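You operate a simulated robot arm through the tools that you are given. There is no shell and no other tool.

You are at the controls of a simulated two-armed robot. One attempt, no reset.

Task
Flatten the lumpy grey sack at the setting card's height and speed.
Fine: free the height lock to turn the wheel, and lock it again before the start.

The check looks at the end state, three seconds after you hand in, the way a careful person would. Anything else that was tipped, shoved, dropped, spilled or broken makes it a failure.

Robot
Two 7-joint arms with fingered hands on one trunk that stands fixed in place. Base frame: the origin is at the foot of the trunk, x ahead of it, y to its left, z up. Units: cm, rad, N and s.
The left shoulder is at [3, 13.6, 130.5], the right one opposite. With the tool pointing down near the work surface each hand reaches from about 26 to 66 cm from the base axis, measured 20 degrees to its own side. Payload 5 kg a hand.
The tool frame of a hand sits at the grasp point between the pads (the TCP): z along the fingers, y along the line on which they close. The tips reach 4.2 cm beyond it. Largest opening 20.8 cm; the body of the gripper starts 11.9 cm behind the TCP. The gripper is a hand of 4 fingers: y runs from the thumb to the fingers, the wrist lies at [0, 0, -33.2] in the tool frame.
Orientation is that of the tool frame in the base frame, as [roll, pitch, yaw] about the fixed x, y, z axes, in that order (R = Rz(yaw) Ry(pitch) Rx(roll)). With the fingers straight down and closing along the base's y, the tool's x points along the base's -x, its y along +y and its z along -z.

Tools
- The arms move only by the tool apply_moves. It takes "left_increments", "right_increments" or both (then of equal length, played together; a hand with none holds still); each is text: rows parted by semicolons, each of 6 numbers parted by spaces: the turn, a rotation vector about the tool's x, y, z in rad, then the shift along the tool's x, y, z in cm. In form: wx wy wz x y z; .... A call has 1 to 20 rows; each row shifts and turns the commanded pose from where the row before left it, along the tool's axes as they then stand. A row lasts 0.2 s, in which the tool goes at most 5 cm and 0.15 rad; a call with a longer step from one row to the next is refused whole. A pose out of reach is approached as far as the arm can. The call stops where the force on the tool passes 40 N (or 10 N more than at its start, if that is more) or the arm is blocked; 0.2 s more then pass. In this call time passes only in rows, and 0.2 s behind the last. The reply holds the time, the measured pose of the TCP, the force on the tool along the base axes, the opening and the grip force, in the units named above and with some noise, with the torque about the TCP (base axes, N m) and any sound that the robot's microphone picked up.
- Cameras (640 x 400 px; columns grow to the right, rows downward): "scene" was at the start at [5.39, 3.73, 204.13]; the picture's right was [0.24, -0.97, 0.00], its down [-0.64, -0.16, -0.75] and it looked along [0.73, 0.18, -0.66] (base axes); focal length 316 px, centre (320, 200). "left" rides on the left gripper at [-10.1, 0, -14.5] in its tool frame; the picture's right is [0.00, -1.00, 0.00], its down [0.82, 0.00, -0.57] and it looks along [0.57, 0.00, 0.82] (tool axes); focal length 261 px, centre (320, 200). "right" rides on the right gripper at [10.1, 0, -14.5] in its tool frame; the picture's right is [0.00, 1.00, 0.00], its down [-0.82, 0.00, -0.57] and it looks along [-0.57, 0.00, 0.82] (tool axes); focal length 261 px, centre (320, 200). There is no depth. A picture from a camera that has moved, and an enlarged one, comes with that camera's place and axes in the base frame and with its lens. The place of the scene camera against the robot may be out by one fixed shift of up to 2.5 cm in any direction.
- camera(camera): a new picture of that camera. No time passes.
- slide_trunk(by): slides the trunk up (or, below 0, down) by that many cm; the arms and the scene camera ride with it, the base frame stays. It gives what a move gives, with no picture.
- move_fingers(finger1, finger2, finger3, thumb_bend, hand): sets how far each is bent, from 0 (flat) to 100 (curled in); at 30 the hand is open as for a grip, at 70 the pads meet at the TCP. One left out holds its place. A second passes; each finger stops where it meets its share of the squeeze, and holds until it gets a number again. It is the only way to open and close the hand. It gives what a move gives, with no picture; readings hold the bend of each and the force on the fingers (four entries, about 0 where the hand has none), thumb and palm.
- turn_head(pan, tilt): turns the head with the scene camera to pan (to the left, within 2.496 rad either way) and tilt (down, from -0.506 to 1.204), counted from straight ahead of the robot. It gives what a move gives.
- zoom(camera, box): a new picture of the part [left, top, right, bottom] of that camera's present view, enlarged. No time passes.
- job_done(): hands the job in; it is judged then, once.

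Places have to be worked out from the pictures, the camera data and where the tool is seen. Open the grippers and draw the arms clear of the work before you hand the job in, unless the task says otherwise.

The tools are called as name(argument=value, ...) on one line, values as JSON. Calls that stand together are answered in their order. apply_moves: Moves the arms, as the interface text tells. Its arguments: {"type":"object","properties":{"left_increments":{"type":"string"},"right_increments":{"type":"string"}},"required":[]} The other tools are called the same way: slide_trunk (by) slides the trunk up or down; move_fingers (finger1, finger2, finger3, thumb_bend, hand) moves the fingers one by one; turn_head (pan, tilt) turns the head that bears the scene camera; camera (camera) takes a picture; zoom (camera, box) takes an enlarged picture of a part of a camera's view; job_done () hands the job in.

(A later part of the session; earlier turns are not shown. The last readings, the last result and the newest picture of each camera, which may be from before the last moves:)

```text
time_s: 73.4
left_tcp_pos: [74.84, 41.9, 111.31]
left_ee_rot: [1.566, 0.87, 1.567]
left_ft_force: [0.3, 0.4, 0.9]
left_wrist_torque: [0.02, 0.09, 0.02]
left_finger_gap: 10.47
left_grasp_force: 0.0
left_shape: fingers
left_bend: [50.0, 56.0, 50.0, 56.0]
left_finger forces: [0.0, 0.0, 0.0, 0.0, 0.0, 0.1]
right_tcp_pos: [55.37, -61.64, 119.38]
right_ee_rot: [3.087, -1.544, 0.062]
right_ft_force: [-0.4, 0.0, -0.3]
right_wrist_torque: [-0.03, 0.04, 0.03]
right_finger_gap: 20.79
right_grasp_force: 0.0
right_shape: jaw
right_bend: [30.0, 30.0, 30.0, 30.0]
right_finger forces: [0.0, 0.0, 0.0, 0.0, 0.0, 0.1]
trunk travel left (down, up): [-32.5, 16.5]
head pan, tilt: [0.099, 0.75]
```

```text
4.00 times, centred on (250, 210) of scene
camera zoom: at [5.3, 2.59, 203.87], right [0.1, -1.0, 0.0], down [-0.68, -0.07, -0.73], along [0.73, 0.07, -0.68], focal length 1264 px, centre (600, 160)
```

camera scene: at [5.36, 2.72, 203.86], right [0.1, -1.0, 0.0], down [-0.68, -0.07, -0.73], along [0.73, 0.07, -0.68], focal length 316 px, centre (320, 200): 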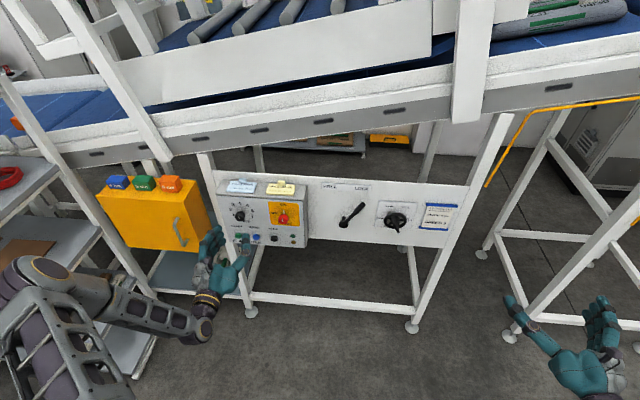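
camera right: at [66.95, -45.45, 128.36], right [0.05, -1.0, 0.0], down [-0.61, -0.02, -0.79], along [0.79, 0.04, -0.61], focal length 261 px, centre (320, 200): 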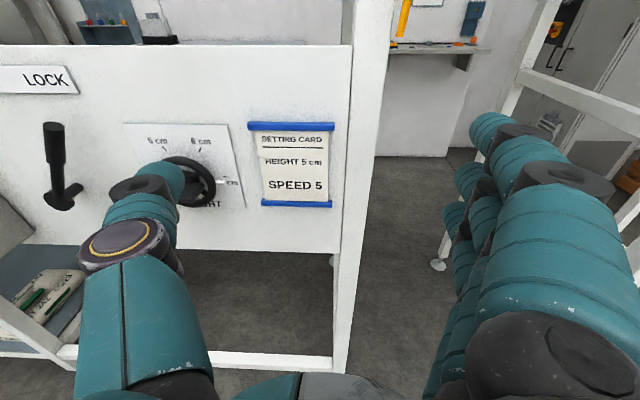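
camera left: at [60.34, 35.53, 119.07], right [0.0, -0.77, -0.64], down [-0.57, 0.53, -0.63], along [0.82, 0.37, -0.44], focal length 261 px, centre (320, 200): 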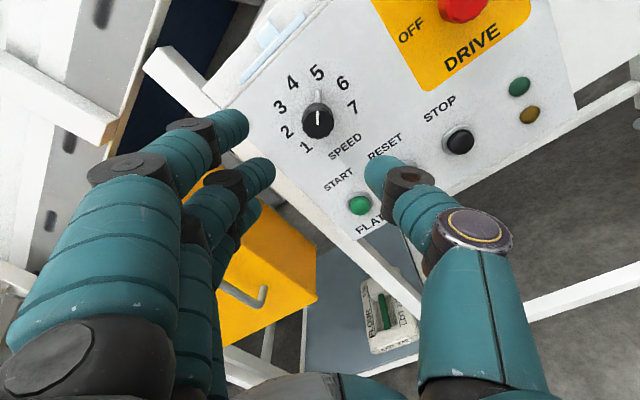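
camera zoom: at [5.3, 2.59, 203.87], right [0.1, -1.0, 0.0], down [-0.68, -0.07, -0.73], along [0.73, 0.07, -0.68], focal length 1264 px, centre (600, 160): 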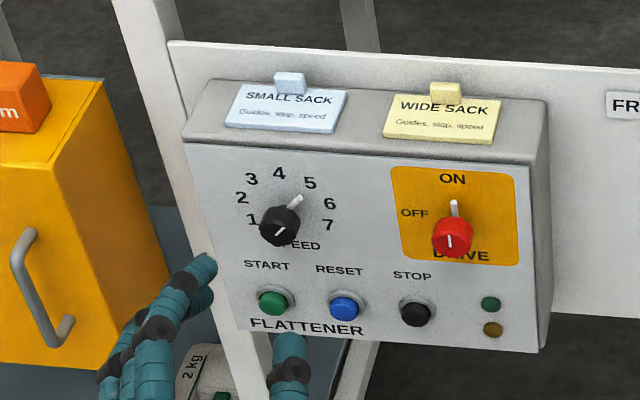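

Speed is at 5 and both earlier settings hold. Before starting, I check the sack, the press gap and the outfeed with the scene camera.

turn_head(pan=-0.35, tilt=0.4)

camera(camera="scene")

turn_head(pan=0.6, tilt=0.4)

camera(camera="scene")

```text
time_s: 74.3
left_tcp_pos: [74.72, 41.9, 111.26]
left_ee_rot: [1.57, 0.87, 1.571]
left_ft_force: [0.3, 0.2, 0.2]
left_wrist_torque: [0.04, 0.01, 0.01]
left_finger_gap: 10.47
left_grasp_force: 0.2
left_shape: fingers
left_bend: [50.0, 56.0, 50.0, 56.0]
left_finger forces: [0.0, 0.0, 0.0, 0.0, 0.0, 0.0]
right_tcp_pos: [55.6, -61.7, 119.31]
right_ee_rot: [3.098, -1.545, 0.053]
right_ft_force: [-0.8, 0.2, 0.5]
right_wrist_torque: [-0.02, 0.02, -0.02]
right_finger_gap: 20.8
right_grasp_force: 0.0
right_shape: jaw
right_bend: [30.0, 30.0, 30.0, 30.0]
right_finger forces: [0.0, 0.0, 0.0, 0.0, 0.0, 0.1]
trunk travel left (down, up): [-32.5, 16.5]
head pan, tilt: [-0.351, 0.4]
```

```text
taken
camera scene: at [5.87, -1.46, 206.97], right [-0.34, -0.94, 0.0], down [-0.37, 0.13, -0.92], along [0.87, -0.32, -0.39], focal length 316 px, centre (320, 200)
```

scene: 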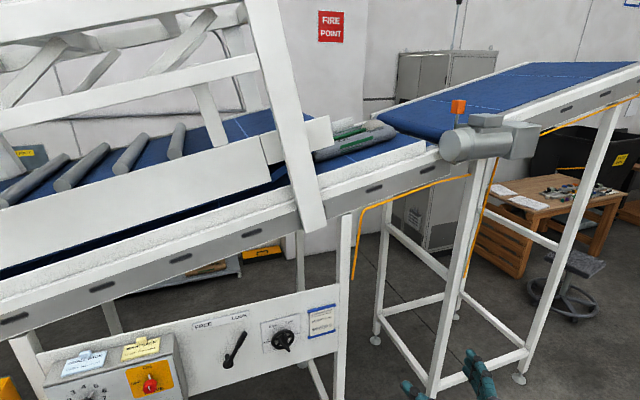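

```text
time_s: 75.5
left_tcp_pos: [74.94, 41.94, 111.28]
left_ee_rot: [1.57, 0.871, 1.571]
left_ft_force: [-0.3, 0.9, -0.4]
left_wrist_torque: [0.01, -0.02, 0.03]
left_finger_gap: 10.48
left_grasp_force: 0.1
left_shape: fingers
left_bend: [50.0, 56.0, 50.0, 56.0]
left_finger forces: [0.1, 0.0, 0.0, 0.0, 0.0, 0.0]
right_tcp_pos: [55.48, -61.6, 119.35]
right_ee_rot: [3.102, -1.543, 0.049]
right_ft_force: [0.6, -0.7, -0.3]
right_wrist_torque: [0.02, 0.03, 0.0]
right_finger_gap: 20.8
right_grasp_force: 0.0
right_shape: jaw
right_bend: [30.0, 30.0, 30.0, 30.0]
right_finger forces: [0.1, 0.1, 0.1, 0.0, 0.0, 0.1]
trunk travel left (down, up): [-32.5, 16.5]
head pan, tilt: [0.6, 0.4]
```

```text
taken
camera scene: at [4.84, 6.93, 206.97], right [0.56, -0.83, 0.0], down [-0.32, -0.22, -0.92], along [0.76, 0.52, -0.39], focal length 316 px, centre (320, 200)
```

scene: 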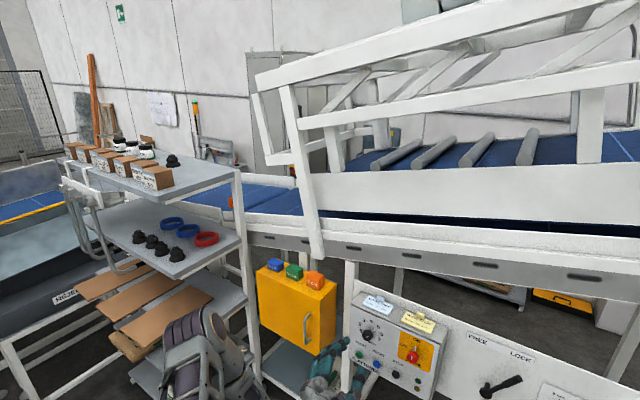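

The path is clear. I check that the left elbow isn't touching the shelf rack on the left.

zoom(camera="scene", box=[80, 240, 380, 400])

turn_head(pan=0.9, tilt=0.85)

camera(camera="scene")

```text
2.13 times, centred on (230, 320) of scene
camera zoom: at [4.84, 6.93, 206.97], right [0.56, -0.83, 0.0], down [-0.32, -0.22, -0.92], along [0.76, 0.52, -0.39], focal length 674 px, centre (512, -56)
```

zoom: 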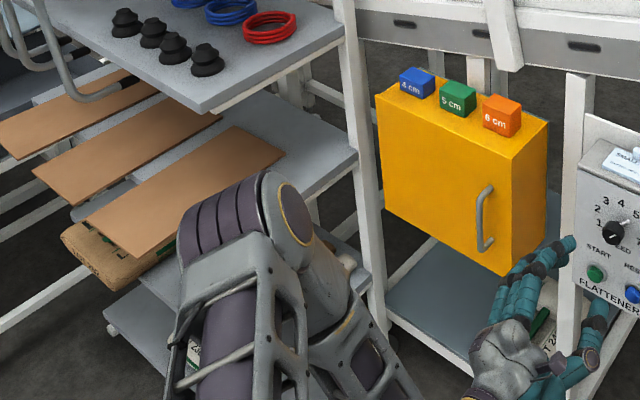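

```text
time_s: 76.4
left_tcp_pos: [74.89, 41.9, 111.27]
left_ee_rot: [1.57, 0.871, 1.57]
left_ft_force: [1.1, -0.1, 0.8]
left_wrist_torque: [-0.01, 0.0, 0.01]
left_finger_gap: 10.47
left_grasp_force: 0.0
left_shape: fingers
left_bend: [50.0, 56.0, 50.0, 56.0]
left_finger forces: [0.0, 0.0, 0.1, 0.0, 0.1, 0.0]
right_tcp_pos: [55.56, -61.65, 119.35]
right_ee_rot: [3.103, -1.543, 0.047]
right_ft_force: [0.5, 0.1, 0.2]
right_wrist_torque: [0.05, -0.03, -0.02]
right_finger_gap: 20.81
right_grasp_force: 0.1
right_shape: jaw
right_bend: [30.0, 30.0, 30.0, 30.0]
right_finger forces: [0.0, 0.0, 0.1, 0.0, 0.1, 0.1]
trunk travel left (down, up): [-32.5, 16.5]
head pan, tilt: [0.901, 0.85]
```

```text
taken
camera scene: at [2.05, 7.82, 203.07], right [0.78, -0.62, 0.0], down [-0.47, -0.59, -0.66], along [0.41, 0.52, -0.75], focal length 316 px, centre (320, 200)
```

scene: 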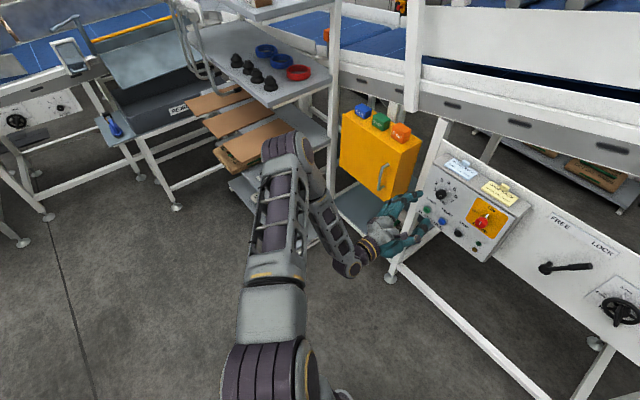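

The elbow is high and well away from the rack. I level the left hand's roll and bring it in front of START at about [75, 46, 97], with the middle finger and thumb pinched as a single blunt tip and the outer fingers curled in.

apply_moves(left_increments="0 0 -0.14 0 0 0; 0 0 -0.14 0 0 0; 0 0 -0.14 0 0 0; 0 0 -0.14 0 0 0; 0 0 -0.14 0 0 0; 0 0 0 4.6 1.4 0; 0 0 0 4.6 1.4 0; 0 0 0 4.6 1.4 0")

move_fingers(hand="left", finger1=95, finger2=70, finger3=95, thumb_bend=70)

turn_head(pan=0.1, tilt=0.75)

camera(camera="left")

camera(camera="scene")

```text
time_s: 78.2
left_tcp_pos: [74.65, 46.43, 97.42]
left_ee_rot: [-0.851, 1.569, -0.853]
left_ft_force: [1.1, -0.3, 0.2]
left_wrist_torque: [-0.02, 0.1, -0.07]
left_finger_gap: 10.47
left_grasp_force: 0.0
left_shape: fingers
left_bend: [50.0, 56.0, 50.0, 56.0]
left_finger forces: [0.1, 0.0, 0.0, 0.0, 0.0, 0.0]
right_tcp_pos: [55.66, -61.56, 119.38]
right_ee_rot: [3.075, -1.542, 0.079]
right_ft_force: [0.6, 0.7, 0.3]
right_wrist_torque: [-0.03, 0.06, -0.13]
right_finger_gap: 20.79
right_grasp_force: 0.0
right_shape: jaw
right_bend: [30.0, 30.0, 30.0, 30.0]
right_finger forces: [0.1, 0.1, 0.1, 0.0, 0.1, 0.0]
trunk travel left (down, up): [-32.5, 16.5]
head pan, tilt: [0.901, 0.85]
```

```text
time_s: 79.2
left_tcp_pos: [74.54, 46.29, 97.38]
left_ee_rot: [-1.212, 1.57, -1.211]
left_ft_force: [0.3, -0.2, -0.6]
left_wrist_torque: [-0.05, -0.01, 0.02]
left_finger_gap: 5.91
left_grasp_force: 0.0
left_shape: fingers
left_bend: [95.0, 70.0, 95.0, 70.0]
left_finger forces: [0.1, 0.1, 0.1, 0.0, 0.0, 0.0]
right_tcp_pos: [55.5, -61.55, 119.51]
right_ee_rot: [3.1, -1.544, 0.051]
right_ft_force: [-0.3, -0.1, 0.3]
right_wrist_torque: [-0.05, -0.02, -0.01]
right_finger_gap: 20.8
right_grasp_force: 0.0
right_shape: jaw
right_bend: [30.0, 30.0, 30.0, 30.0]
right_finger forces: [0.0, 0.0, 0.0, 0.0, 0.0, 0.1]
trunk travel left (down, up): [-32.5, 16.5]
head pan, tilt: [0.901, 0.85]
```

```text
time_s: 80.3
left_tcp_pos: [74.59, 46.38, 97.35]
left_ee_rot: [-1.305, 1.57, -1.306]
left_ft_force: [0.4, -0.5, -0.8]
left_wrist_torque: [0.01, 0.01, 0.0]
left_finger_gap: 5.87
left_grasp_force: 0.2
left_shape: fingers
left_bend: [95.0, 70.0, 95.0, 70.0]
left_finger forces: [0.0, 0.1, 0.1, 0.1, 0.0, 0.0]
right_tcp_pos: [55.59, -61.7, 119.31]
right_ee_rot: [3.097, -1.543, 0.052]
right_ft_force: [-0.1, -0.8, 0.1]
right_wrist_torque: [0.0, -0.01, 0.0]
right_finger_gap: 20.78
right_grasp_force: 0.1
right_shape: jaw
right_bend: [30.0, 30.0, 30.0, 30.0]
right_finger forces: [0.0, 0.0, 0.0, 0.1, 0.0, 0.0]
trunk travel left (down, up): [-32.5, 16.5]
head pan, tilt: [0.099, 0.75]
```

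```text
taken
camera left: at [60.15, 46.47, 107.52], right [0.0, -1.0, 0.01], down [-0.57, 0.0, -0.82], along [0.82, 0.0, -0.57], focal length 261 px, centre (320, 200)
```

left: 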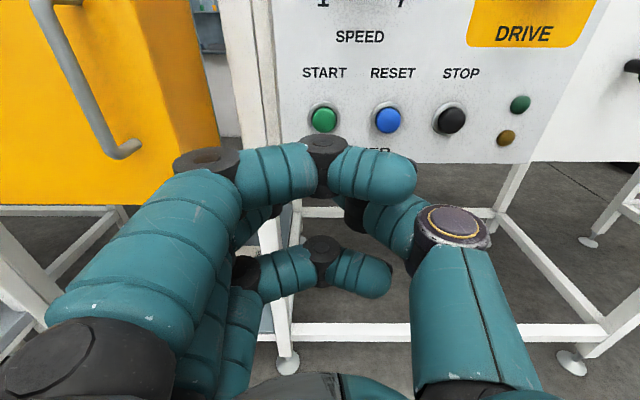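

```text
taken
camera scene: at [5.43, 2.54, 203.86], right [0.1, -0.99, 0.0], down [-0.68, -0.07, -0.73], along [0.73, 0.07, -0.68], focal length 316 px, centre (320, 200)
```

scene: 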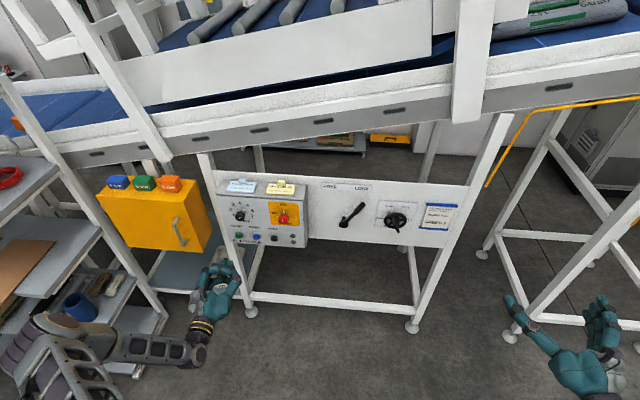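

The outer fingers cross over in front of the palm. I zoom in the scene view to see whether the pinched middle fingertip still protrudes the furthest.

zoom(camera="scene", box=[170, 190, 290, 320])

```text
3.08 times, centred on (230, 255) of scene
camera zoom: at [5.43, 2.54, 203.86], right [0.1, -0.99, 0.0], down [-0.68, -0.07, -0.73], along [0.73, 0.07, -0.68], focal length 973 px, centre (597, 31)
```

zoom: 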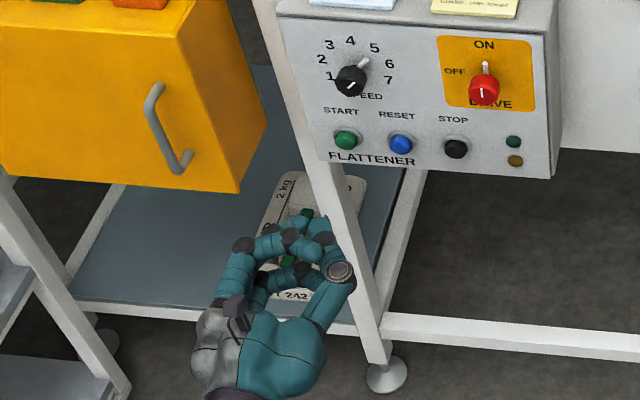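

The pinched tip is foremost. START is at ≈[92.6, 46.1, 97.2]; I advance to about 2 cm short of it and look.

apply_moves(left_increments="0 0 0 0.15 -0.25 3; 0 0 0 0 0 3; 0 0 0 0 0 3; 0 0 0 0 0 2.5")

camera(camera="left")

zoom(camera="scene", box=[190, 170, 310, 280])

```text
time_s: 81.3
left_tcp_pos: [86.2, 46.2, 97.22]
left_ee_rot: [-1.83, 1.569, -1.83]
left_ft_force: [-0.3, -0.2, -0.6]
left_wrist_torque: [-0.01, -0.04, -0.01]
left_finger_gap: 5.88
left_grasp_force: 0.1
left_shape: fingers
left_bend: [95.0, 70.0, 95.0, 70.0]
left_finger forces: [0.0, 0.1, 0.1, 0.0, 0.0, 0.0]
right_tcp_pos: [55.7, -61.65, 119.21]
right_ee_rot: [3.104, -1.544, 0.049]
right_ft_force: [0.8, 0.1, 0.0]
right_wrist_torque: [-0.02, 0.03, -0.02]
right_finger_gap: 20.78
right_grasp_force: 0.0
right_shape: jaw
right_bend: [30.0, 30.0, 30.0, 30.0]
right_finger forces: [0.1, 0.0, 0.0, 0.0, 0.0, 0.0]
trunk travel left (down, up): [-32.5, 16.5]
head pan, tilt: [0.099, 0.75]
```

```text
taken
camera left: at [71.89, 46.3, 107.34], right [0.0, -1.0, 0.01], down [-0.57, -0.01, -0.82], along [0.82, 0.0, -0.57], focal length 261 px, centre (320, 200)
```

left: 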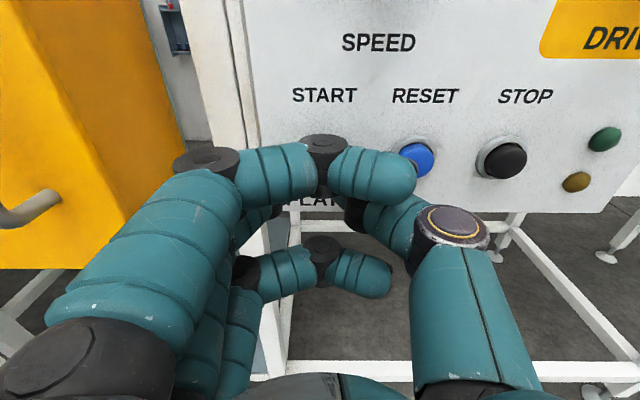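

```text
3.64 times, centred on (250, 225) of scene
camera zoom: at [5.5, 2.52, 203.86], right [0.1, -0.99, 0.0], down [-0.68, -0.07, -0.73], along [0.73, 0.07, -0.68], focal length 1150 px, centre (574, 109)
```

zoom: 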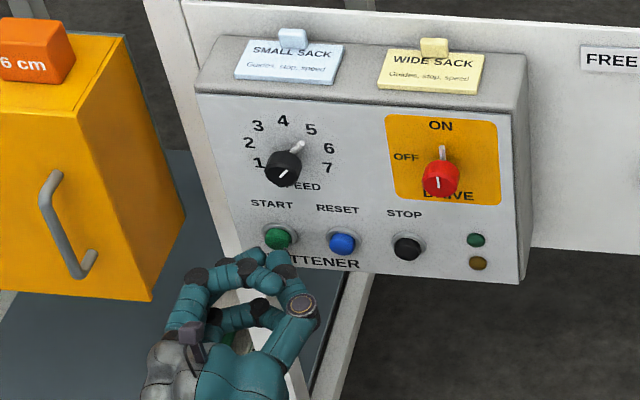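

The tip lines up with START. I push forward in small rows to press it.

apply_moves(left_increments="0 0 0 0 0 0.8; 0 0 0 0 0 0.7; 0 0 0 0 0 0.5; 0 0 0 0 0 0.4")

zoom(camera="scene", box=[190, 170, 310, 280])

```text
time_s: 82.3
left_tcp_pos: [88.42, 45.91, 97.3]
left_ee_rot: [-1.954, 1.569, -1.951]
left_ft_force: [-5.3, 0.9, -1.8]
left_wrist_torque: [-0.02, 0.05, 0.0]
left_finger_gap: 5.88
left_grasp_force: 3.8
left_shape: fingers
left_bend: [95.0, 70.0, 95.0, 70.0]
left_finger forces: [0.1, 3.8, 0.0, 0.1, 2.3, 0.1]
right_tcp_pos: [55.52, -61.6, 119.41]
right_ee_rot: [3.093, -1.545, 0.056]
right_ft_force: [-0.7, 0.2, -0.6]
right_wrist_torque: [0.01, -0.02, 0.02]
right_finger_gap: 20.81
right_grasp_force: 0.1
right_shape: jaw
right_bend: [30.0, 30.0, 30.0, 30.0]
right_finger forces: [0.0, 0.0, 0.0, 0.0, 0.0, 0.0]
trunk travel left (down, up): [-32.5, 16.5]
head pan, tilt: [0.099, 0.75]
heard: click
```

```text
3.64 times, centred on (250, 225) of scene
camera zoom: at [5.33, 2.56, 203.86], right [0.1, -0.99, 0.0], down [-0.68, -0.07, -0.73], along [0.73, 0.07, -0.68], focal length 1150 px, centre (574, 109)
```

zoom: 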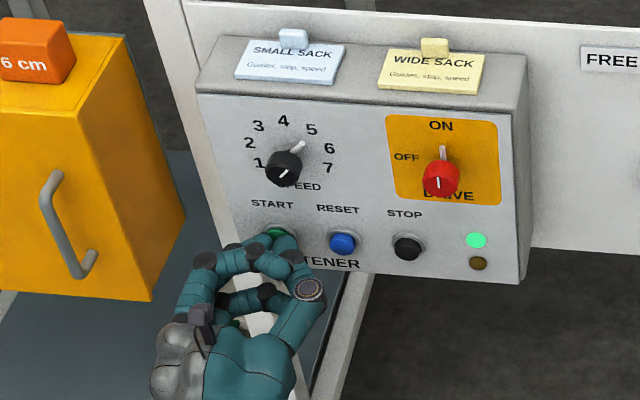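

A click and the green lamp: the flattener is running. I withdraw the hand straight back and watch the sack.

apply_moves(left_increments="0 0 0 0 0 -3; 0 0 0 0 0 -4; 0 0 0 0 0 -4")

turn_head(pan=-0.05, tilt=0.4)

camera(camera="scene")

```text
time_s: 83.1
left_tcp_pos: [77.43, 45.69, 97.51]
left_ee_rot: [-0.473, 1.568, -0.476]
left_ft_force: [1.0, -0.6, 0.5]
left_wrist_torque: [-0.01, 0.15, 0.07]
left_finger_gap: 5.88
left_grasp_force: 0.0
left_shape: fingers
left_bend: [95.0, 70.0, 95.0, 70.0]
left_finger forces: [0.0, 0.0, 0.0, 0.0, 0.1, 0.0]
right_tcp_pos: [55.47, -61.68, 119.49]
right_ee_rot: [3.088, -1.545, 0.063]
right_ft_force: [-0.8, -0.3, 0.4]
right_wrist_torque: [0.01, 0.06, -0.02]
right_finger_gap: 20.81
right_grasp_force: 0.1
right_shape: jaw
right_bend: [30.0, 30.0, 30.0, 30.0]
right_finger forces: [0.1, 0.0, 0.1, 0.1, 0.1, 0.1]
trunk travel left (down, up): [-32.5, 16.5]
head pan, tilt: [0.099, 0.75]
```

```text
time_s: 84.0
left_tcp_pos: [77.47, 45.79, 97.34]
left_ee_rot: [-1.224, 1.568, -1.224]
left_ft_force: [-0.5, -0.2, 0.8]
left_wrist_torque: [0.0, 0.02, 0.0]
left_finger_gap: 5.88
left_grasp_force: 0.1
left_shape: fingers
left_bend: [95.0, 70.0, 95.0, 70.0]
left_finger forces: [0.0, 0.0, 0.0, 0.0, 0.0, 0.0]
right_tcp_pos: [55.56, -61.6, 119.28]
right_ee_rot: [3.094, -1.544, 0.055]
right_ft_force: [0.0, -0.9, -0.1]
right_wrist_torque: [-0.02, -0.01, -0.01]
right_finger_gap: 20.79
right_grasp_force: 0.1
right_shape: jaw
right_bend: [30.0, 30.0, 30.0, 30.0]
right_finger forces: [0.0, 0.0, 0.1, 0.0, 0.1, 0.1]
trunk travel left (down, up): [-32.5, 16.5]
head pan, tilt: [-0.051, 0.4]
```

```text
taken
camera scene: at [6.41, 1.26, 206.97], right [-0.05, -1.0, 0.0], down [-0.39, 0.02, -0.92], along [0.92, -0.05, -0.39], focal length 316 px, centre (320, 200)
```

scene: 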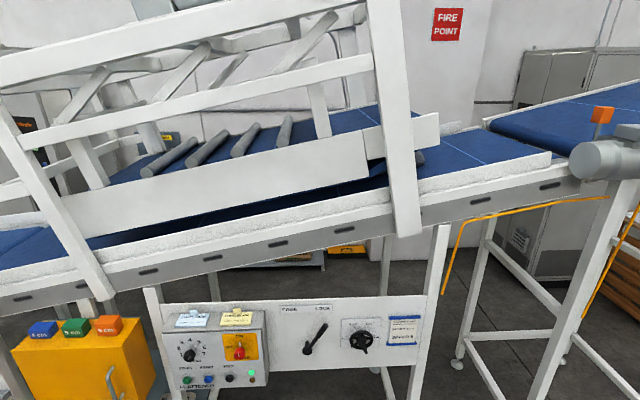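

The sack is already inside the flattener. I look toward the outfeed side.

turn_head(pan=0.55, tilt=0.35)

camera(camera="scene")

```text
time_s: 85.0
left_tcp_pos: [77.5, 45.76, 97.31]
left_ee_rot: [-1.324, 1.571, -1.324]
left_ft_force: [0.8, -0.3, 0.2]
left_wrist_torque: [-0.03, 0.0, 0.03]
left_finger_gap: 5.87
left_grasp_force: 0.1
left_shape: fingers
left_bend: [95.0, 70.0, 95.0, 70.0]
left_finger forces: [0.0, 0.1, 0.0, 0.0, 0.0, 0.1]
right_tcp_pos: [55.58, -61.54, 119.52]
right_ee_rot: [3.101, -1.546, 0.048]
right_ft_force: [0.3, 0.8, 0.0]
right_wrist_torque: [0.0, 0.03, 0.0]
right_finger_gap: 20.81
right_grasp_force: 0.0
right_shape: jaw
right_bend: [30.0, 30.0, 30.0, 30.0]
right_finger forces: [0.0, 0.0, 0.0, 0.0, 0.0, 0.0]
trunk travel left (down, up): [-32.5, 16.5]
head pan, tilt: [0.55, 0.351]
```

```text
taken
camera scene: at [5.14, 6.56, 207.42], right [0.52, -0.85, 0.0], down [-0.29, -0.18, -0.94], along [0.8, 0.49, -0.34], focal length 316 px, centre (320, 200)
```

scene: 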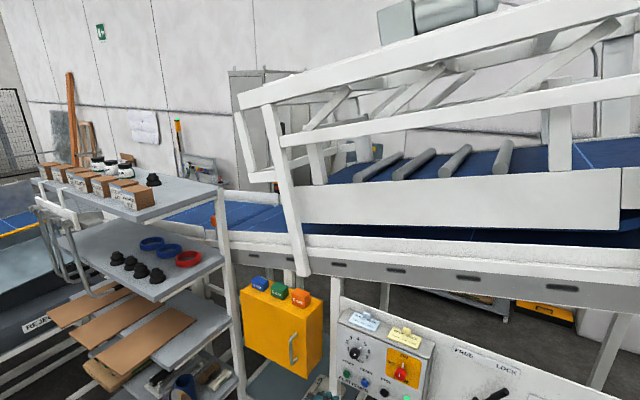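

The sack is still under the press. I let a second pass with a small head turn and look again.

turn_head(pan=0.56, tilt=0.36)

camera(camera="scene")

```text
time_s: 85.6
left_tcp_pos: [77.49, 45.79, 97.32]
left_ee_rot: [-1.319, 1.571, -1.317]
left_ft_force: [0.1, -0.4, 0.4]
left_wrist_torque: [-0.02, -0.03, -0.01]
left_finger_gap: 5.87
left_grasp_force: 0.1
left_shape: fingers
left_bend: [95.0, 70.0, 95.0, 70.0]
left_finger forces: [0.0, 0.0, 0.0, 0.0, 0.0, 0.0]
right_tcp_pos: [55.65, -61.67, 119.39]
right_ee_rot: [3.102, -1.544, 0.05]
right_ft_force: [-0.2, -0.9, 0.5]
right_wrist_torque: [0.0, -0.02, -0.03]
right_finger_gap: 20.8
right_grasp_force: 0.1
right_shape: jaw
right_bend: [30.0, 30.0, 30.0, 30.0]
right_finger forces: [0.0, 0.0, 0.0, 0.0, 0.0, 0.1]
trunk travel left (down, up): [-32.5, 16.5]
head pan, tilt: [0.56, 0.36]
```

```text
taken
camera scene: at [5.07, 6.65, 207.34], right [0.53, -0.85, 0.0], down [-0.3, -0.19, -0.94], along [0.79, 0.5, -0.35], focal length 316 px, centre (320, 200)
```

scene: 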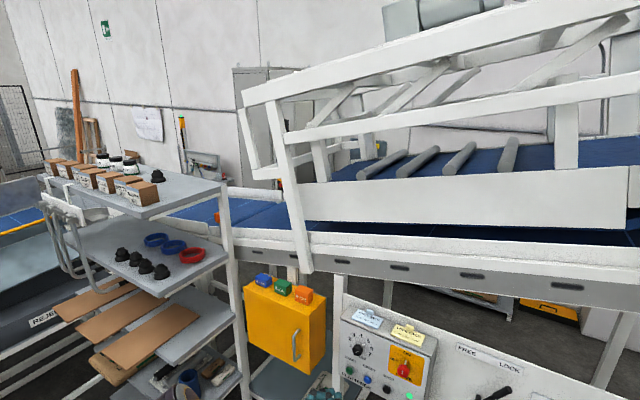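

Waiting another second or so with a null move, then looking again.

apply_moves(left_increments="0 0 0 0 0 0; 0 0 0 0 0 0; 0 0 0 0 0 0; 0 0 0 0 0 0")

camera(camera="scene")

```text
time_s: 86.6
left_tcp_pos: [77.4, 45.8, 97.3]
left_ee_rot: [-1.318, 1.568, -1.317]
left_ft_force: [0.0, 0.1, 0.4]
left_wrist_torque: [-0.02, 0.03, 0.0]
left_finger_gap: 5.87
left_grasp_force: 0.1
left_shape: fingers
left_bend: [95.0, 70.0, 95.0, 70.0]
left_finger forces: [0.1, 0.1, 0.1, 0.1, 0.0, 0.0]
right_tcp_pos: [55.55, -61.68, 119.32]
right_ee_rot: [3.1, -1.544, 0.051]
right_ft_force: [0.4, 0.4, -0.1]
right_wrist_torque: [-0.02, 0.0, 0.02]
right_finger_gap: 20.76
right_grasp_force: 0.1
right_shape: jaw
right_bend: [30.0, 30.0, 30.0, 30.0]
right_finger forces: [0.0, 0.1, 0.1, 0.1, 0.0, 0.0]
trunk travel left (down, up): [-32.5, 16.5]
head pan, tilt: [0.56, 0.36]
```

```text
taken
camera scene: at [5.07, 6.65, 207.34], right [0.53, -0.85, 0.0], down [-0.3, -0.19, -0.94], along [0.79, 0.5, -0.35], focal length 316 px, centre (320, 200)
```

scene: 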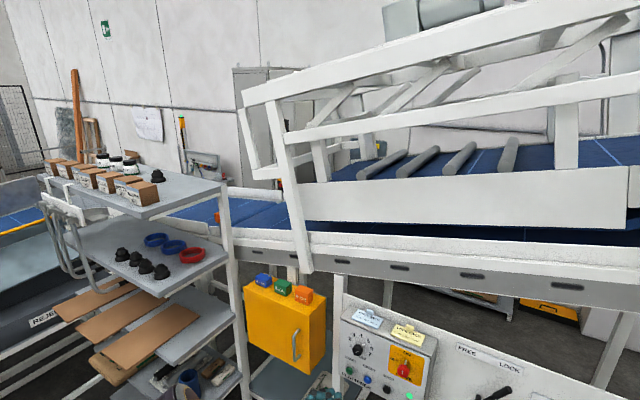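

zoom(camera="scene", box=[150, 150, 640, 300])

apply_moves(left_increments="0 0 0 0 0 0; 0 0 0 0 0 0; 0 0 0 0 0 0; 0 0 0 0 0 0; 0 0 0 0 0 0; 0 0 0 0 0 0")

camera(camera="scene")

```text
1.31 times, centred on (395, 225) of scene
camera zoom: at [5.07, 6.65, 207.34], right [0.53, -0.85, 0.0], down [-0.3, -0.19, -0.94], along [0.79, 0.5, -0.35], focal length 413 px, centre (222, 167)
```

zoom: 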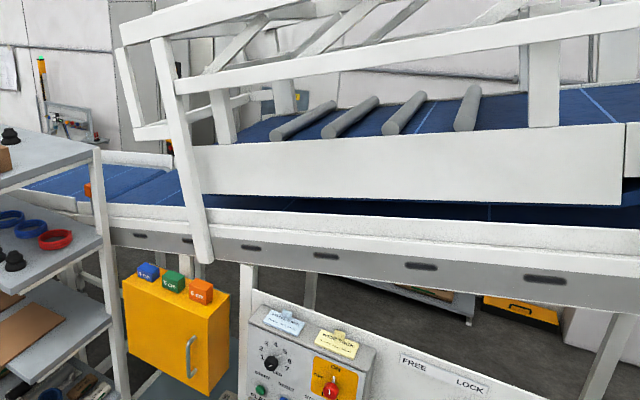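

```text
time_s: 88.0
left_tcp_pos: [77.49, 45.75, 97.4]
left_ee_rot: [-1.339, 1.569, -1.34]
left_ft_force: [0.1, -0.1, -0.7]
left_wrist_torque: [0.0, 0.06, 0.03]
left_finger_gap: 5.88
left_grasp_force: 0.0
left_shape: fingers
left_bend: [95.0, 70.0, 95.0, 70.0]
left_finger forces: [0.0, 0.1, 0.0, 0.1, 0.0, 0.1]
right_tcp_pos: [55.51, -61.69, 119.26]
right_ee_rot: [3.103, -1.543, 0.048]
right_ft_force: [0.5, -0.2, -0.6]
right_wrist_torque: [0.04, 0.02, -0.01]
right_finger_gap: 20.79
right_grasp_force: 0.1
right_shape: jaw
right_bend: [30.0, 30.0, 30.0, 30.0]
right_finger forces: [0.0, 0.0, 0.0, 0.0, 0.0, 0.0]
trunk travel left (down, up): [-32.5, 16.5]
head pan, tilt: [0.56, 0.36]
```

```text
taken
camera scene: at [5.07, 6.65, 207.34], right [0.53, -0.85, 0.0], down [-0.3, -0.19, -0.94], along [0.79, 0.5, -0.35], focal length 316 px, centre (320, 200)
```

scene: 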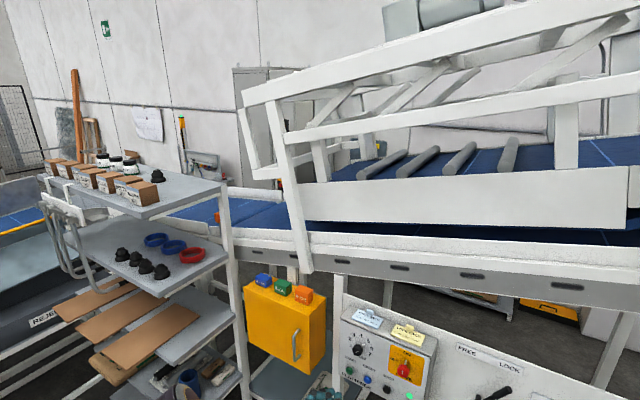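

No sack at the outfeed yet. I wait two more seconds and look at the lamps and both ends again.

apply_moves(left_increments="0 0 0 0 0 0; 0 0 0 0 0 0; 0 0 0 0 0 0; 0 0 0 0 0 0; 0 0 0 0 0 0; 0 0 0 0 0 0; 0 0 0 0 0 0; 0 0 0 0 0 0")

camera(camera="scene")

zoom(camera="scene", box=[320, 290, 460, 400])

```text
time_s: 89.8
left_tcp_pos: [77.39, 45.8, 97.32]
left_ee_rot: [-1.336, 1.569, -1.337]
left_ft_force: [0.0, -0.9, 0.4]
left_wrist_torque: [-0.01, 0.01, 0.01]
left_finger_gap: 5.86
left_grasp_force: 0.0
left_shape: fingers
left_bend: [95.0, 70.0, 95.0, 70.0]
left_finger forces: [0.0, 0.1, 0.0, 0.0, 0.0, 0.1]
right_tcp_pos: [55.58, -61.63, 119.45]
right_ee_rot: [3.098, -1.544, 0.052]
right_ft_force: [1.2, -0.6, 0.3]
right_wrist_torque: [-0.01, -0.02, -0.02]
right_finger_gap: 20.78
right_grasp_force: 0.0
right_shape: jaw
right_bend: [30.0, 30.0, 30.0, 30.0]
right_finger forces: [0.0, 0.0, 0.0, 0.1, 0.0, 0.0]
trunk travel left (down, up): [-32.5, 16.5]
head pan, tilt: [0.56, 0.36]
```

```text
taken
camera scene: at [5.07, 6.65, 207.34], right [0.53, -0.85, 0.0], down [-0.3, -0.19, -0.94], along [0.79, 0.5, -0.35], focal length 316 px, centre (320, 200)
```

scene: 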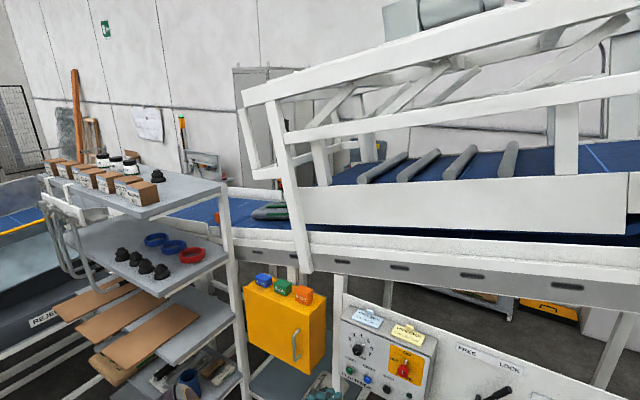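

```text
3.64 times, centred on (390, 345) of scene
camera zoom: at [5.07, 6.65, 207.34], right [0.53, -0.85, 0.0], down [-0.3, -0.19, -0.94], along [0.79, 0.5, -0.35], focal length 1150 px, centre (66, -327)
```

zoom: 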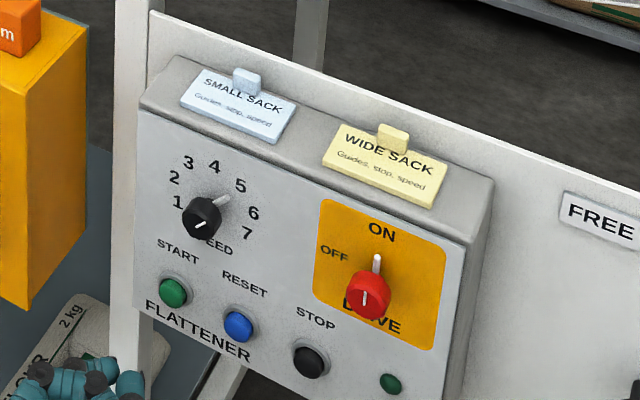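

The sack is emerging at the outfeed and the green lamp has gone out. I zoom on the sack.

zoom(camera="scene", box=[190, 170, 330, 270])

apply_moves(left_increments="0 0 0 0 0 0; 0 0 0 0 0 0; 0 0 0 0 0 0; 0 0 0 0 0 0")

zoom(camera="scene", box=[190, 170, 330, 270])

turn_head(pan=0.45, tilt=0.55)

camera(camera="scene")

```text
4.00 times, centred on (260, 220) of scene
camera zoom: at [5.07, 6.65, 207.34], right [0.53, -0.85, 0.0], down [-0.3, -0.19, -0.94], along [0.79, 0.5, -0.35], focal length 1264 px, centre (560, 120)
```

zoom: 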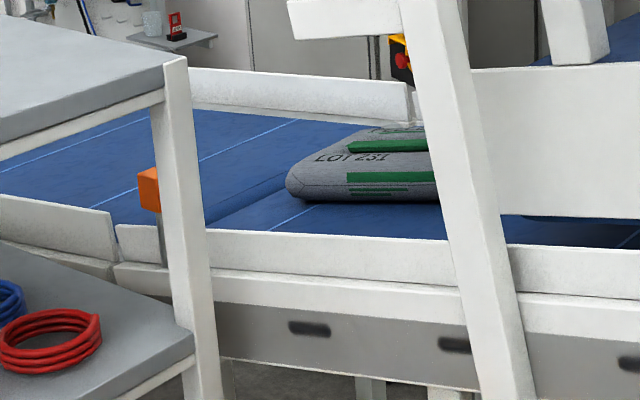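

```text
time_s: 90.8
left_tcp_pos: [77.49, 45.69, 97.45]
left_ee_rot: [-1.315, 1.569, -1.317]
left_ft_force: [-0.6, 0.3, 0.8]
left_wrist_torque: [-0.01, 0.01, -0.02]
left_finger_gap: 5.87
left_grasp_force: 0.1
left_shape: fingers
left_bend: [95.0, 70.0, 95.0, 70.0]
left_finger forces: [0.1, 0.0, 0.0, 0.0, 0.0, 0.1]
right_tcp_pos: [55.59, -61.64, 119.27]
right_ee_rot: [3.103, -1.545, 0.05]
right_ft_force: [-0.3, 0.1, 0.4]
right_wrist_torque: [0.0, -0.01, 0.01]
right_finger_gap: 20.81
right_grasp_force: 0.0
right_shape: jaw
right_bend: [30.0, 30.0, 30.0, 30.0]
right_finger forces: [0.0, 0.0, 0.0, 0.0, 0.0, 0.1]
trunk travel left (down, up): [-32.5, 16.5]
head pan, tilt: [0.56, 0.36]
```

```text
4.00 times, centred on (260, 220) of scene
camera zoom: at [5.07, 6.65, 207.34], right [0.53, -0.85, 0.0], down [-0.3, -0.19, -0.94], along [0.79, 0.5, -0.35], focal length 1264 px, centre (560, 120)
```

zoom: 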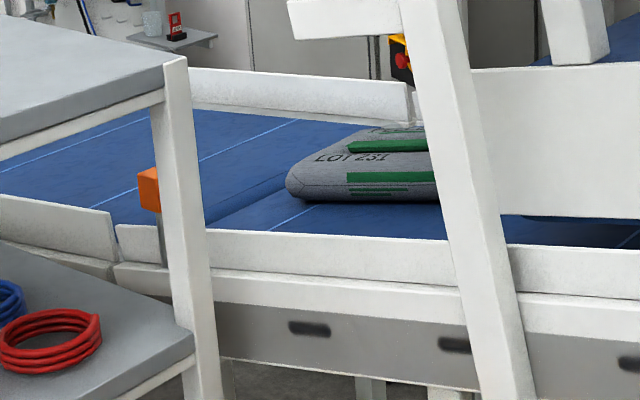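

```text
time_s: 91.5
left_tcp_pos: [77.38, 45.67, 97.31]
left_ee_rot: [-1.285, 1.567, -1.286]
left_ft_force: [0.3, -1.0, -1.2]
left_wrist_torque: [0.05, 0.0, 0.01]
left_finger_gap: 5.89
left_grasp_force: 0.1
left_shape: fingers
left_bend: [95.0, 70.0, 95.0, 70.0]
left_finger forces: [0.0, 0.0, 0.0, 0.1, 0.0, 0.0]
right_tcp_pos: [55.7, -61.69, 119.2]
right_ee_rot: [3.1, -1.545, 0.052]
right_ft_force: [0.6, -0.6, 0.6]
right_wrist_torque: [0.0, -0.02, 0.01]
right_finger_gap: 20.8
right_grasp_force: 0.0
right_shape: jaw
right_bend: [30.0, 30.0, 30.0, 30.0]
right_finger forces: [0.1, 0.1, 0.1, 0.1, 0.0, 0.1]
trunk travel left (down, up): [-32.5, 16.5]
head pan, tilt: [0.45, 0.55]
```

```text
taken
camera scene: at [5.27, 5.62, 205.6], right [0.44, -0.9, 0.0], down [-0.47, -0.23, -0.85], along [0.77, 0.37, -0.52], focal length 316 px, centre (320, 200)
```

scene: 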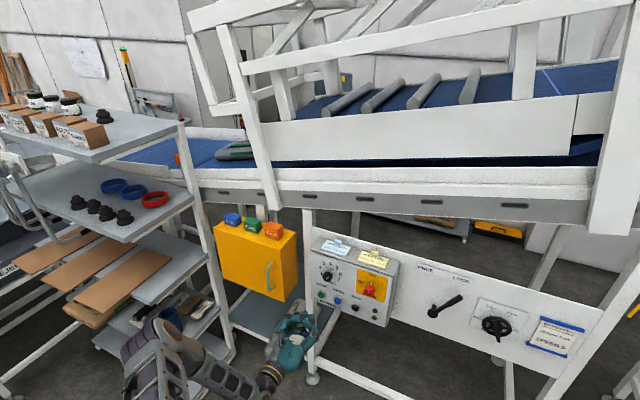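

The belt has stopped with the sack still. I zoom on the lamps and on the sack to see whether this is a normal stop.

zoom(camera="scene", box=[300, 230, 410, 335])

zoom(camera="scene", box=[150, 110, 330, 220])

zoom(camera="scene", box=[250, 60, 610, 240])

```text
3.81 times, centred on (355, 282) of scene
camera zoom: at [5.27, 5.62, 205.6], right [0.44, -0.9, 0.0], down [-0.47, -0.23, -0.85], along [0.77, 0.37, -0.52], focal length 1204 px, centre (187, -114)
```

zoom: 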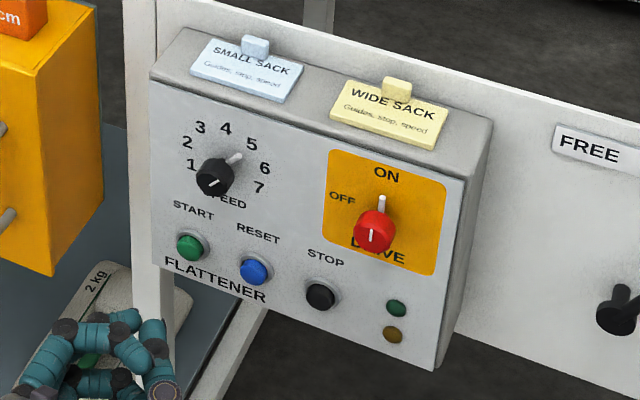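

```text
3.56 times, centred on (240, 165) of scene
camera zoom: at [5.27, 5.62, 205.6], right [0.44, -0.9, 0.0], down [-0.47, -0.23, -0.85], along [0.77, 0.37, -0.52], focal length 1124 px, centre (604, 324)
```

zoom: 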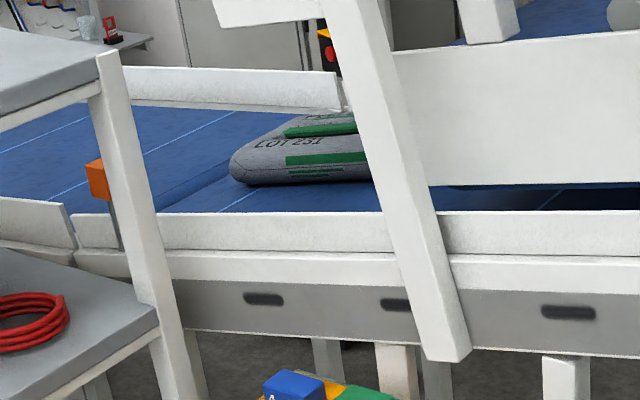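

```text
1.78 times, centred on (430, 150) of scene
camera zoom: at [5.27, 5.62, 205.6], right [0.44, -0.9, 0.0], down [-0.47, -0.23, -0.85], along [0.77, 0.37, -0.52], focal length 562 px, centre (124, 289)
```

zoom: 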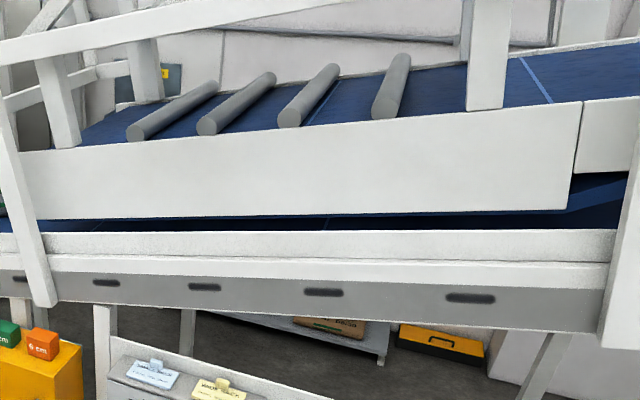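

Both lamps are out, no fault shown, so it looks like a normal end of the run. To see whether the sack came out whole and flat, I raise the left hand to about z≈146 and use its camera over the outfeed.

apply_moves(left_increments="0 0 0 -4.9 0 -0.6; 0 0 0 -4.9 0 -0.6; 0 0 0 -4.9 0 -0.6; 0 0 0 -4.9 0 -0.6; 0 0 0 -4.9 0 -0.6; 0 0 0 -4.9 0 -0.6; 0 0 0 -4.9 0 -0.6; 0 0 0 -4.9 0 -0.6; 0 0 0 -4.9 0 -0.6; 0 0 0 -4.9 0 -0.6")

camera(camera="left")

camera(camera="scene")

```text
time_s: 93.7
left_tcp_pos: [71.68, 45.48, 146.4]
left_ee_rot: [0.991, 1.571, 0.99]
left_ft_force: [-0.4, -1.9, 0.4]
left_wrist_torque: [0.02, 0.0, 0.15]
left_finger_gap: 5.89
left_grasp_force: 0.1
left_shape: fingers
left_bend: [95.0, 70.0, 95.0, 70.0]
left_finger forces: [0.0, 0.0, 0.0, 0.1, 0.0, 0.1]
right_tcp_pos: [55.52, -61.87, 119.22]
right_ee_rot: [-3.134, -1.544, 0.002]
right_ft_force: [-0.9, -0.9, -0.6]
right_wrist_torque: [0.01, -0.09, 0.12]
right_finger_gap: 20.78
right_grasp_force: 0.0
right_shape: jaw
right_bend: [30.0, 30.0, 30.0, 30.0]
right_finger forces: [0.1, 0.0, 0.0, 0.0, 0.0, 0.1]
trunk travel left (down, up): [-32.5, 16.5]
head pan, tilt: [0.45, 0.55]
```

```text
taken
camera left: at [57.26, 45.65, 156.49], right [0.0, -1.0, 0.01], down [-0.57, 0.0, -0.82], along [0.82, 0.0, -0.57], focal length 261 px, centre (320, 200)
```

left: 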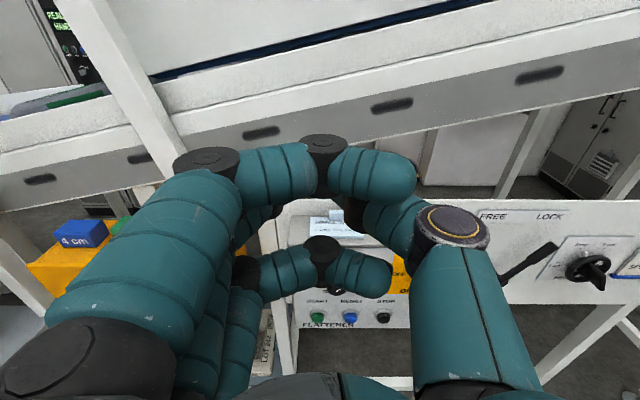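

```text
taken
camera scene: at [5.1, 5.31, 205.61], right [0.43, -0.9, 0.0], down [-0.47, -0.23, -0.85], along [0.77, 0.37, -0.52], focal length 316 px, centre (320, 200)
```

scene: 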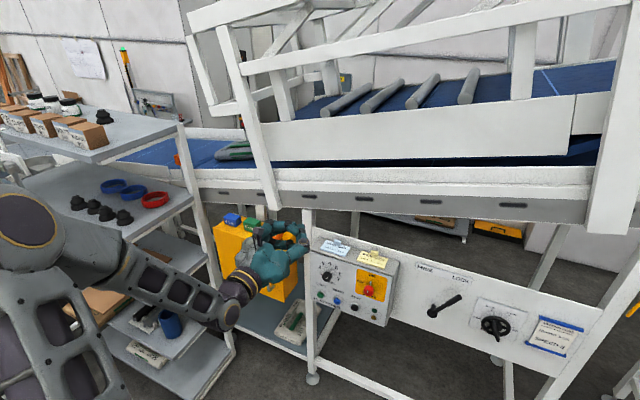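

I can see the sack left of the press's end post; zooming in.

zoom(camera="left", box=[0, 40, 200, 160])

slide_trunk(by=10)

camera(camera="left")

zoom(camera="left", box=[0, 40, 200, 180])

camera(camera="scene")

```text
3.20 times, centred on (100, 100) of left
camera zoom: at [57.26, 45.65, 156.49], right [0.0, -1.0, 0.01], down [-0.57, 0.0, -0.82], along [0.82, 0.0, -0.57], focal length 834 px, centre (1024, 520)
```

zoom: 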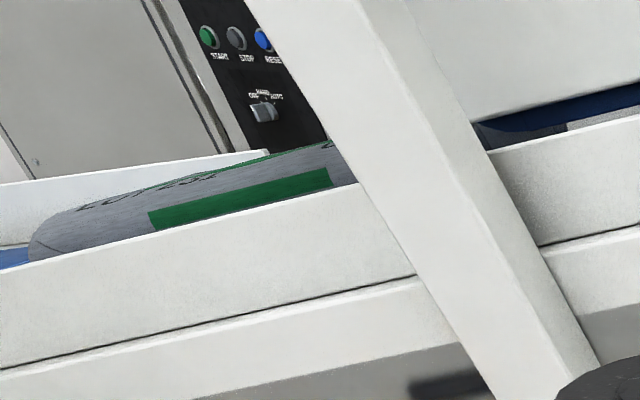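

```text
time_s: 95.0
left_tcp_pos: [71.79, 45.88, 156.09]
left_ee_rot: [-1.796, 1.57, -1.796]
left_ft_force: [-0.8, 0.6, 0.3]
left_wrist_torque: [0.01, -0.02, 0.0]
left_finger_gap: 5.87
left_grasp_force: 0.0
left_shape: fingers
left_bend: [95.0, 70.0, 95.0, 70.0]
left_finger forces: [0.0, 0.0, 0.0, 0.0, 0.1, 0.0]
right_tcp_pos: [55.59, -61.59, 129.22]
right_ee_rot: [3.107, -1.543, 0.041]
right_ft_force: [-0.7, 0.6, -1.2]
right_wrist_torque: [-0.02, -0.06, -0.01]
right_finger_gap: 20.78
right_grasp_force: 0.0
right_shape: jaw
right_bend: [30.0, 30.0, 30.0, 30.0]
right_finger forces: [0.0, 0.0, 0.1, 0.0, 0.0, 0.0]
trunk travel left (down, up): [-42.5, 6.5]
head pan, tilt: [0.45, 0.55]
```

```text
taken
camera left: at [57.41, 45.96, 166.3], right [0.0, -1.0, 0.01], down [-0.57, -0.01, -0.82], along [0.82, 0.0, -0.57], focal length 261 px, centre (320, 200)
```

left: 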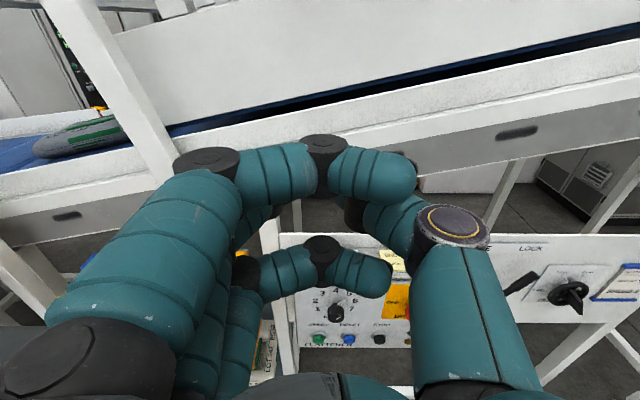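

```text
2.86 times, centred on (100, 110) of left
camera zoom: at [57.41, 45.96, 166.3], right [0.0, -1.0, 0.01], down [-0.57, -0.01, -0.82], along [0.82, 0.0, -0.57], focal length 745 px, centre (949, 457)
```

zoom: 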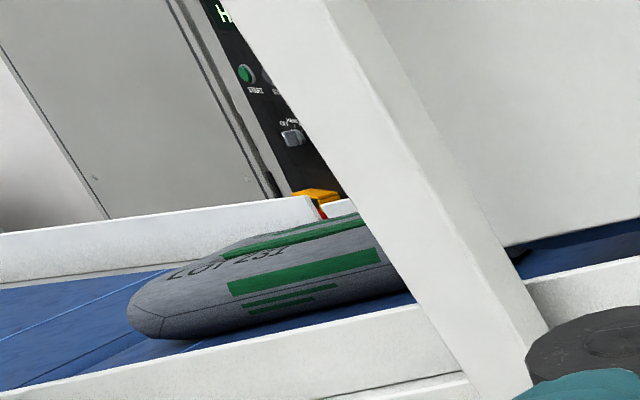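

```text
taken
camera scene: at [5.29, 5.63, 215.57], right [0.44, -0.9, 0.0], down [-0.47, -0.23, -0.85], along [0.77, 0.37, -0.52], focal length 316 px, centre (320, 200)
```

scene: 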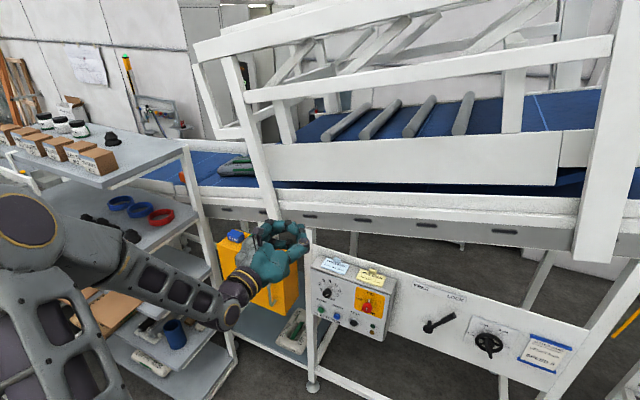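

The sack lies on the outfeed belt, stopped. To see past the post I shift the left hand 14 cm to the left in free air and look again.

apply_moves(left_increments="0 0 0 -1 3.5 0; 0 0 0 -1 3.5 0; 0 0 0 -1 3.5 0; 0 0 0 -1 3.5 0")

camera(camera="left")

zoom(camera="left", box=[40, 60, 260, 200])

```text
time_s: 96.0
left_tcp_pos: [71.57, 60.1, 160.33]
left_ee_rot: [-1.656, 1.568, -1.659]
left_ft_force: [-0.5, 0.4, 0.1]
left_wrist_torque: [0.0, -0.01, -0.06]
left_finger_gap: 5.89
left_grasp_force: 0.1
left_shape: fingers
left_bend: [95.0, 70.0, 95.0, 70.0]
left_finger forces: [0.1, 0.0, 0.1, 0.0, 0.0, 0.0]
right_tcp_pos: [55.56, -61.52, 129.49]
right_ee_rot: [3.061, -1.546, 0.087]
right_ft_force: [-0.6, 0.0, 0.4]
right_wrist_torque: [-0.04, 0.01, -0.07]
right_finger_gap: 20.8
right_grasp_force: 0.1
right_shape: jaw
right_bend: [30.0, 30.0, 30.0, 30.0]
right_finger forces: [0.1, 0.0, 0.0, 0.1, 0.0, 0.0]
trunk travel left (down, up): [-42.5, 6.5]
head pan, tilt: [0.45, 0.55]
```

```text
taken
camera left: at [57.17, 60.28, 170.44], right [0.0, -1.0, 0.01], down [-0.57, -0.01, -0.82], along [0.82, 0.0, -0.57], focal length 261 px, centre (320, 200)
```

left: 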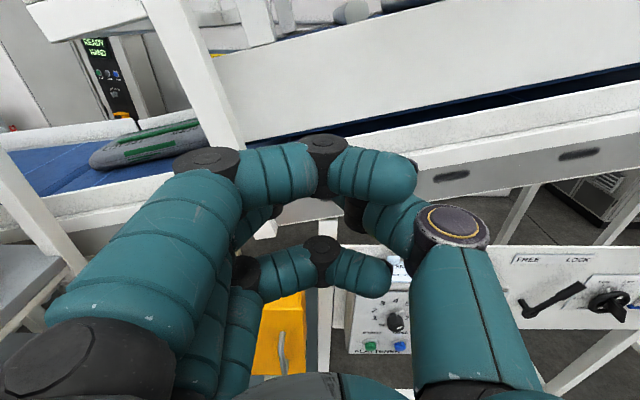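

```text
2.86 times, centred on (150, 130) of left
camera zoom: at [57.17, 60.28, 170.44], right [0.0, -1.0, 0.01], down [-0.57, -0.01, -0.82], along [0.82, 0.0, -0.57], focal length 745 px, centre (806, 400)
```

zoom: 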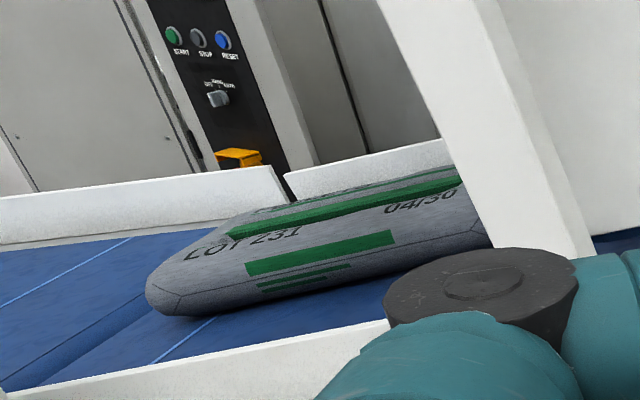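

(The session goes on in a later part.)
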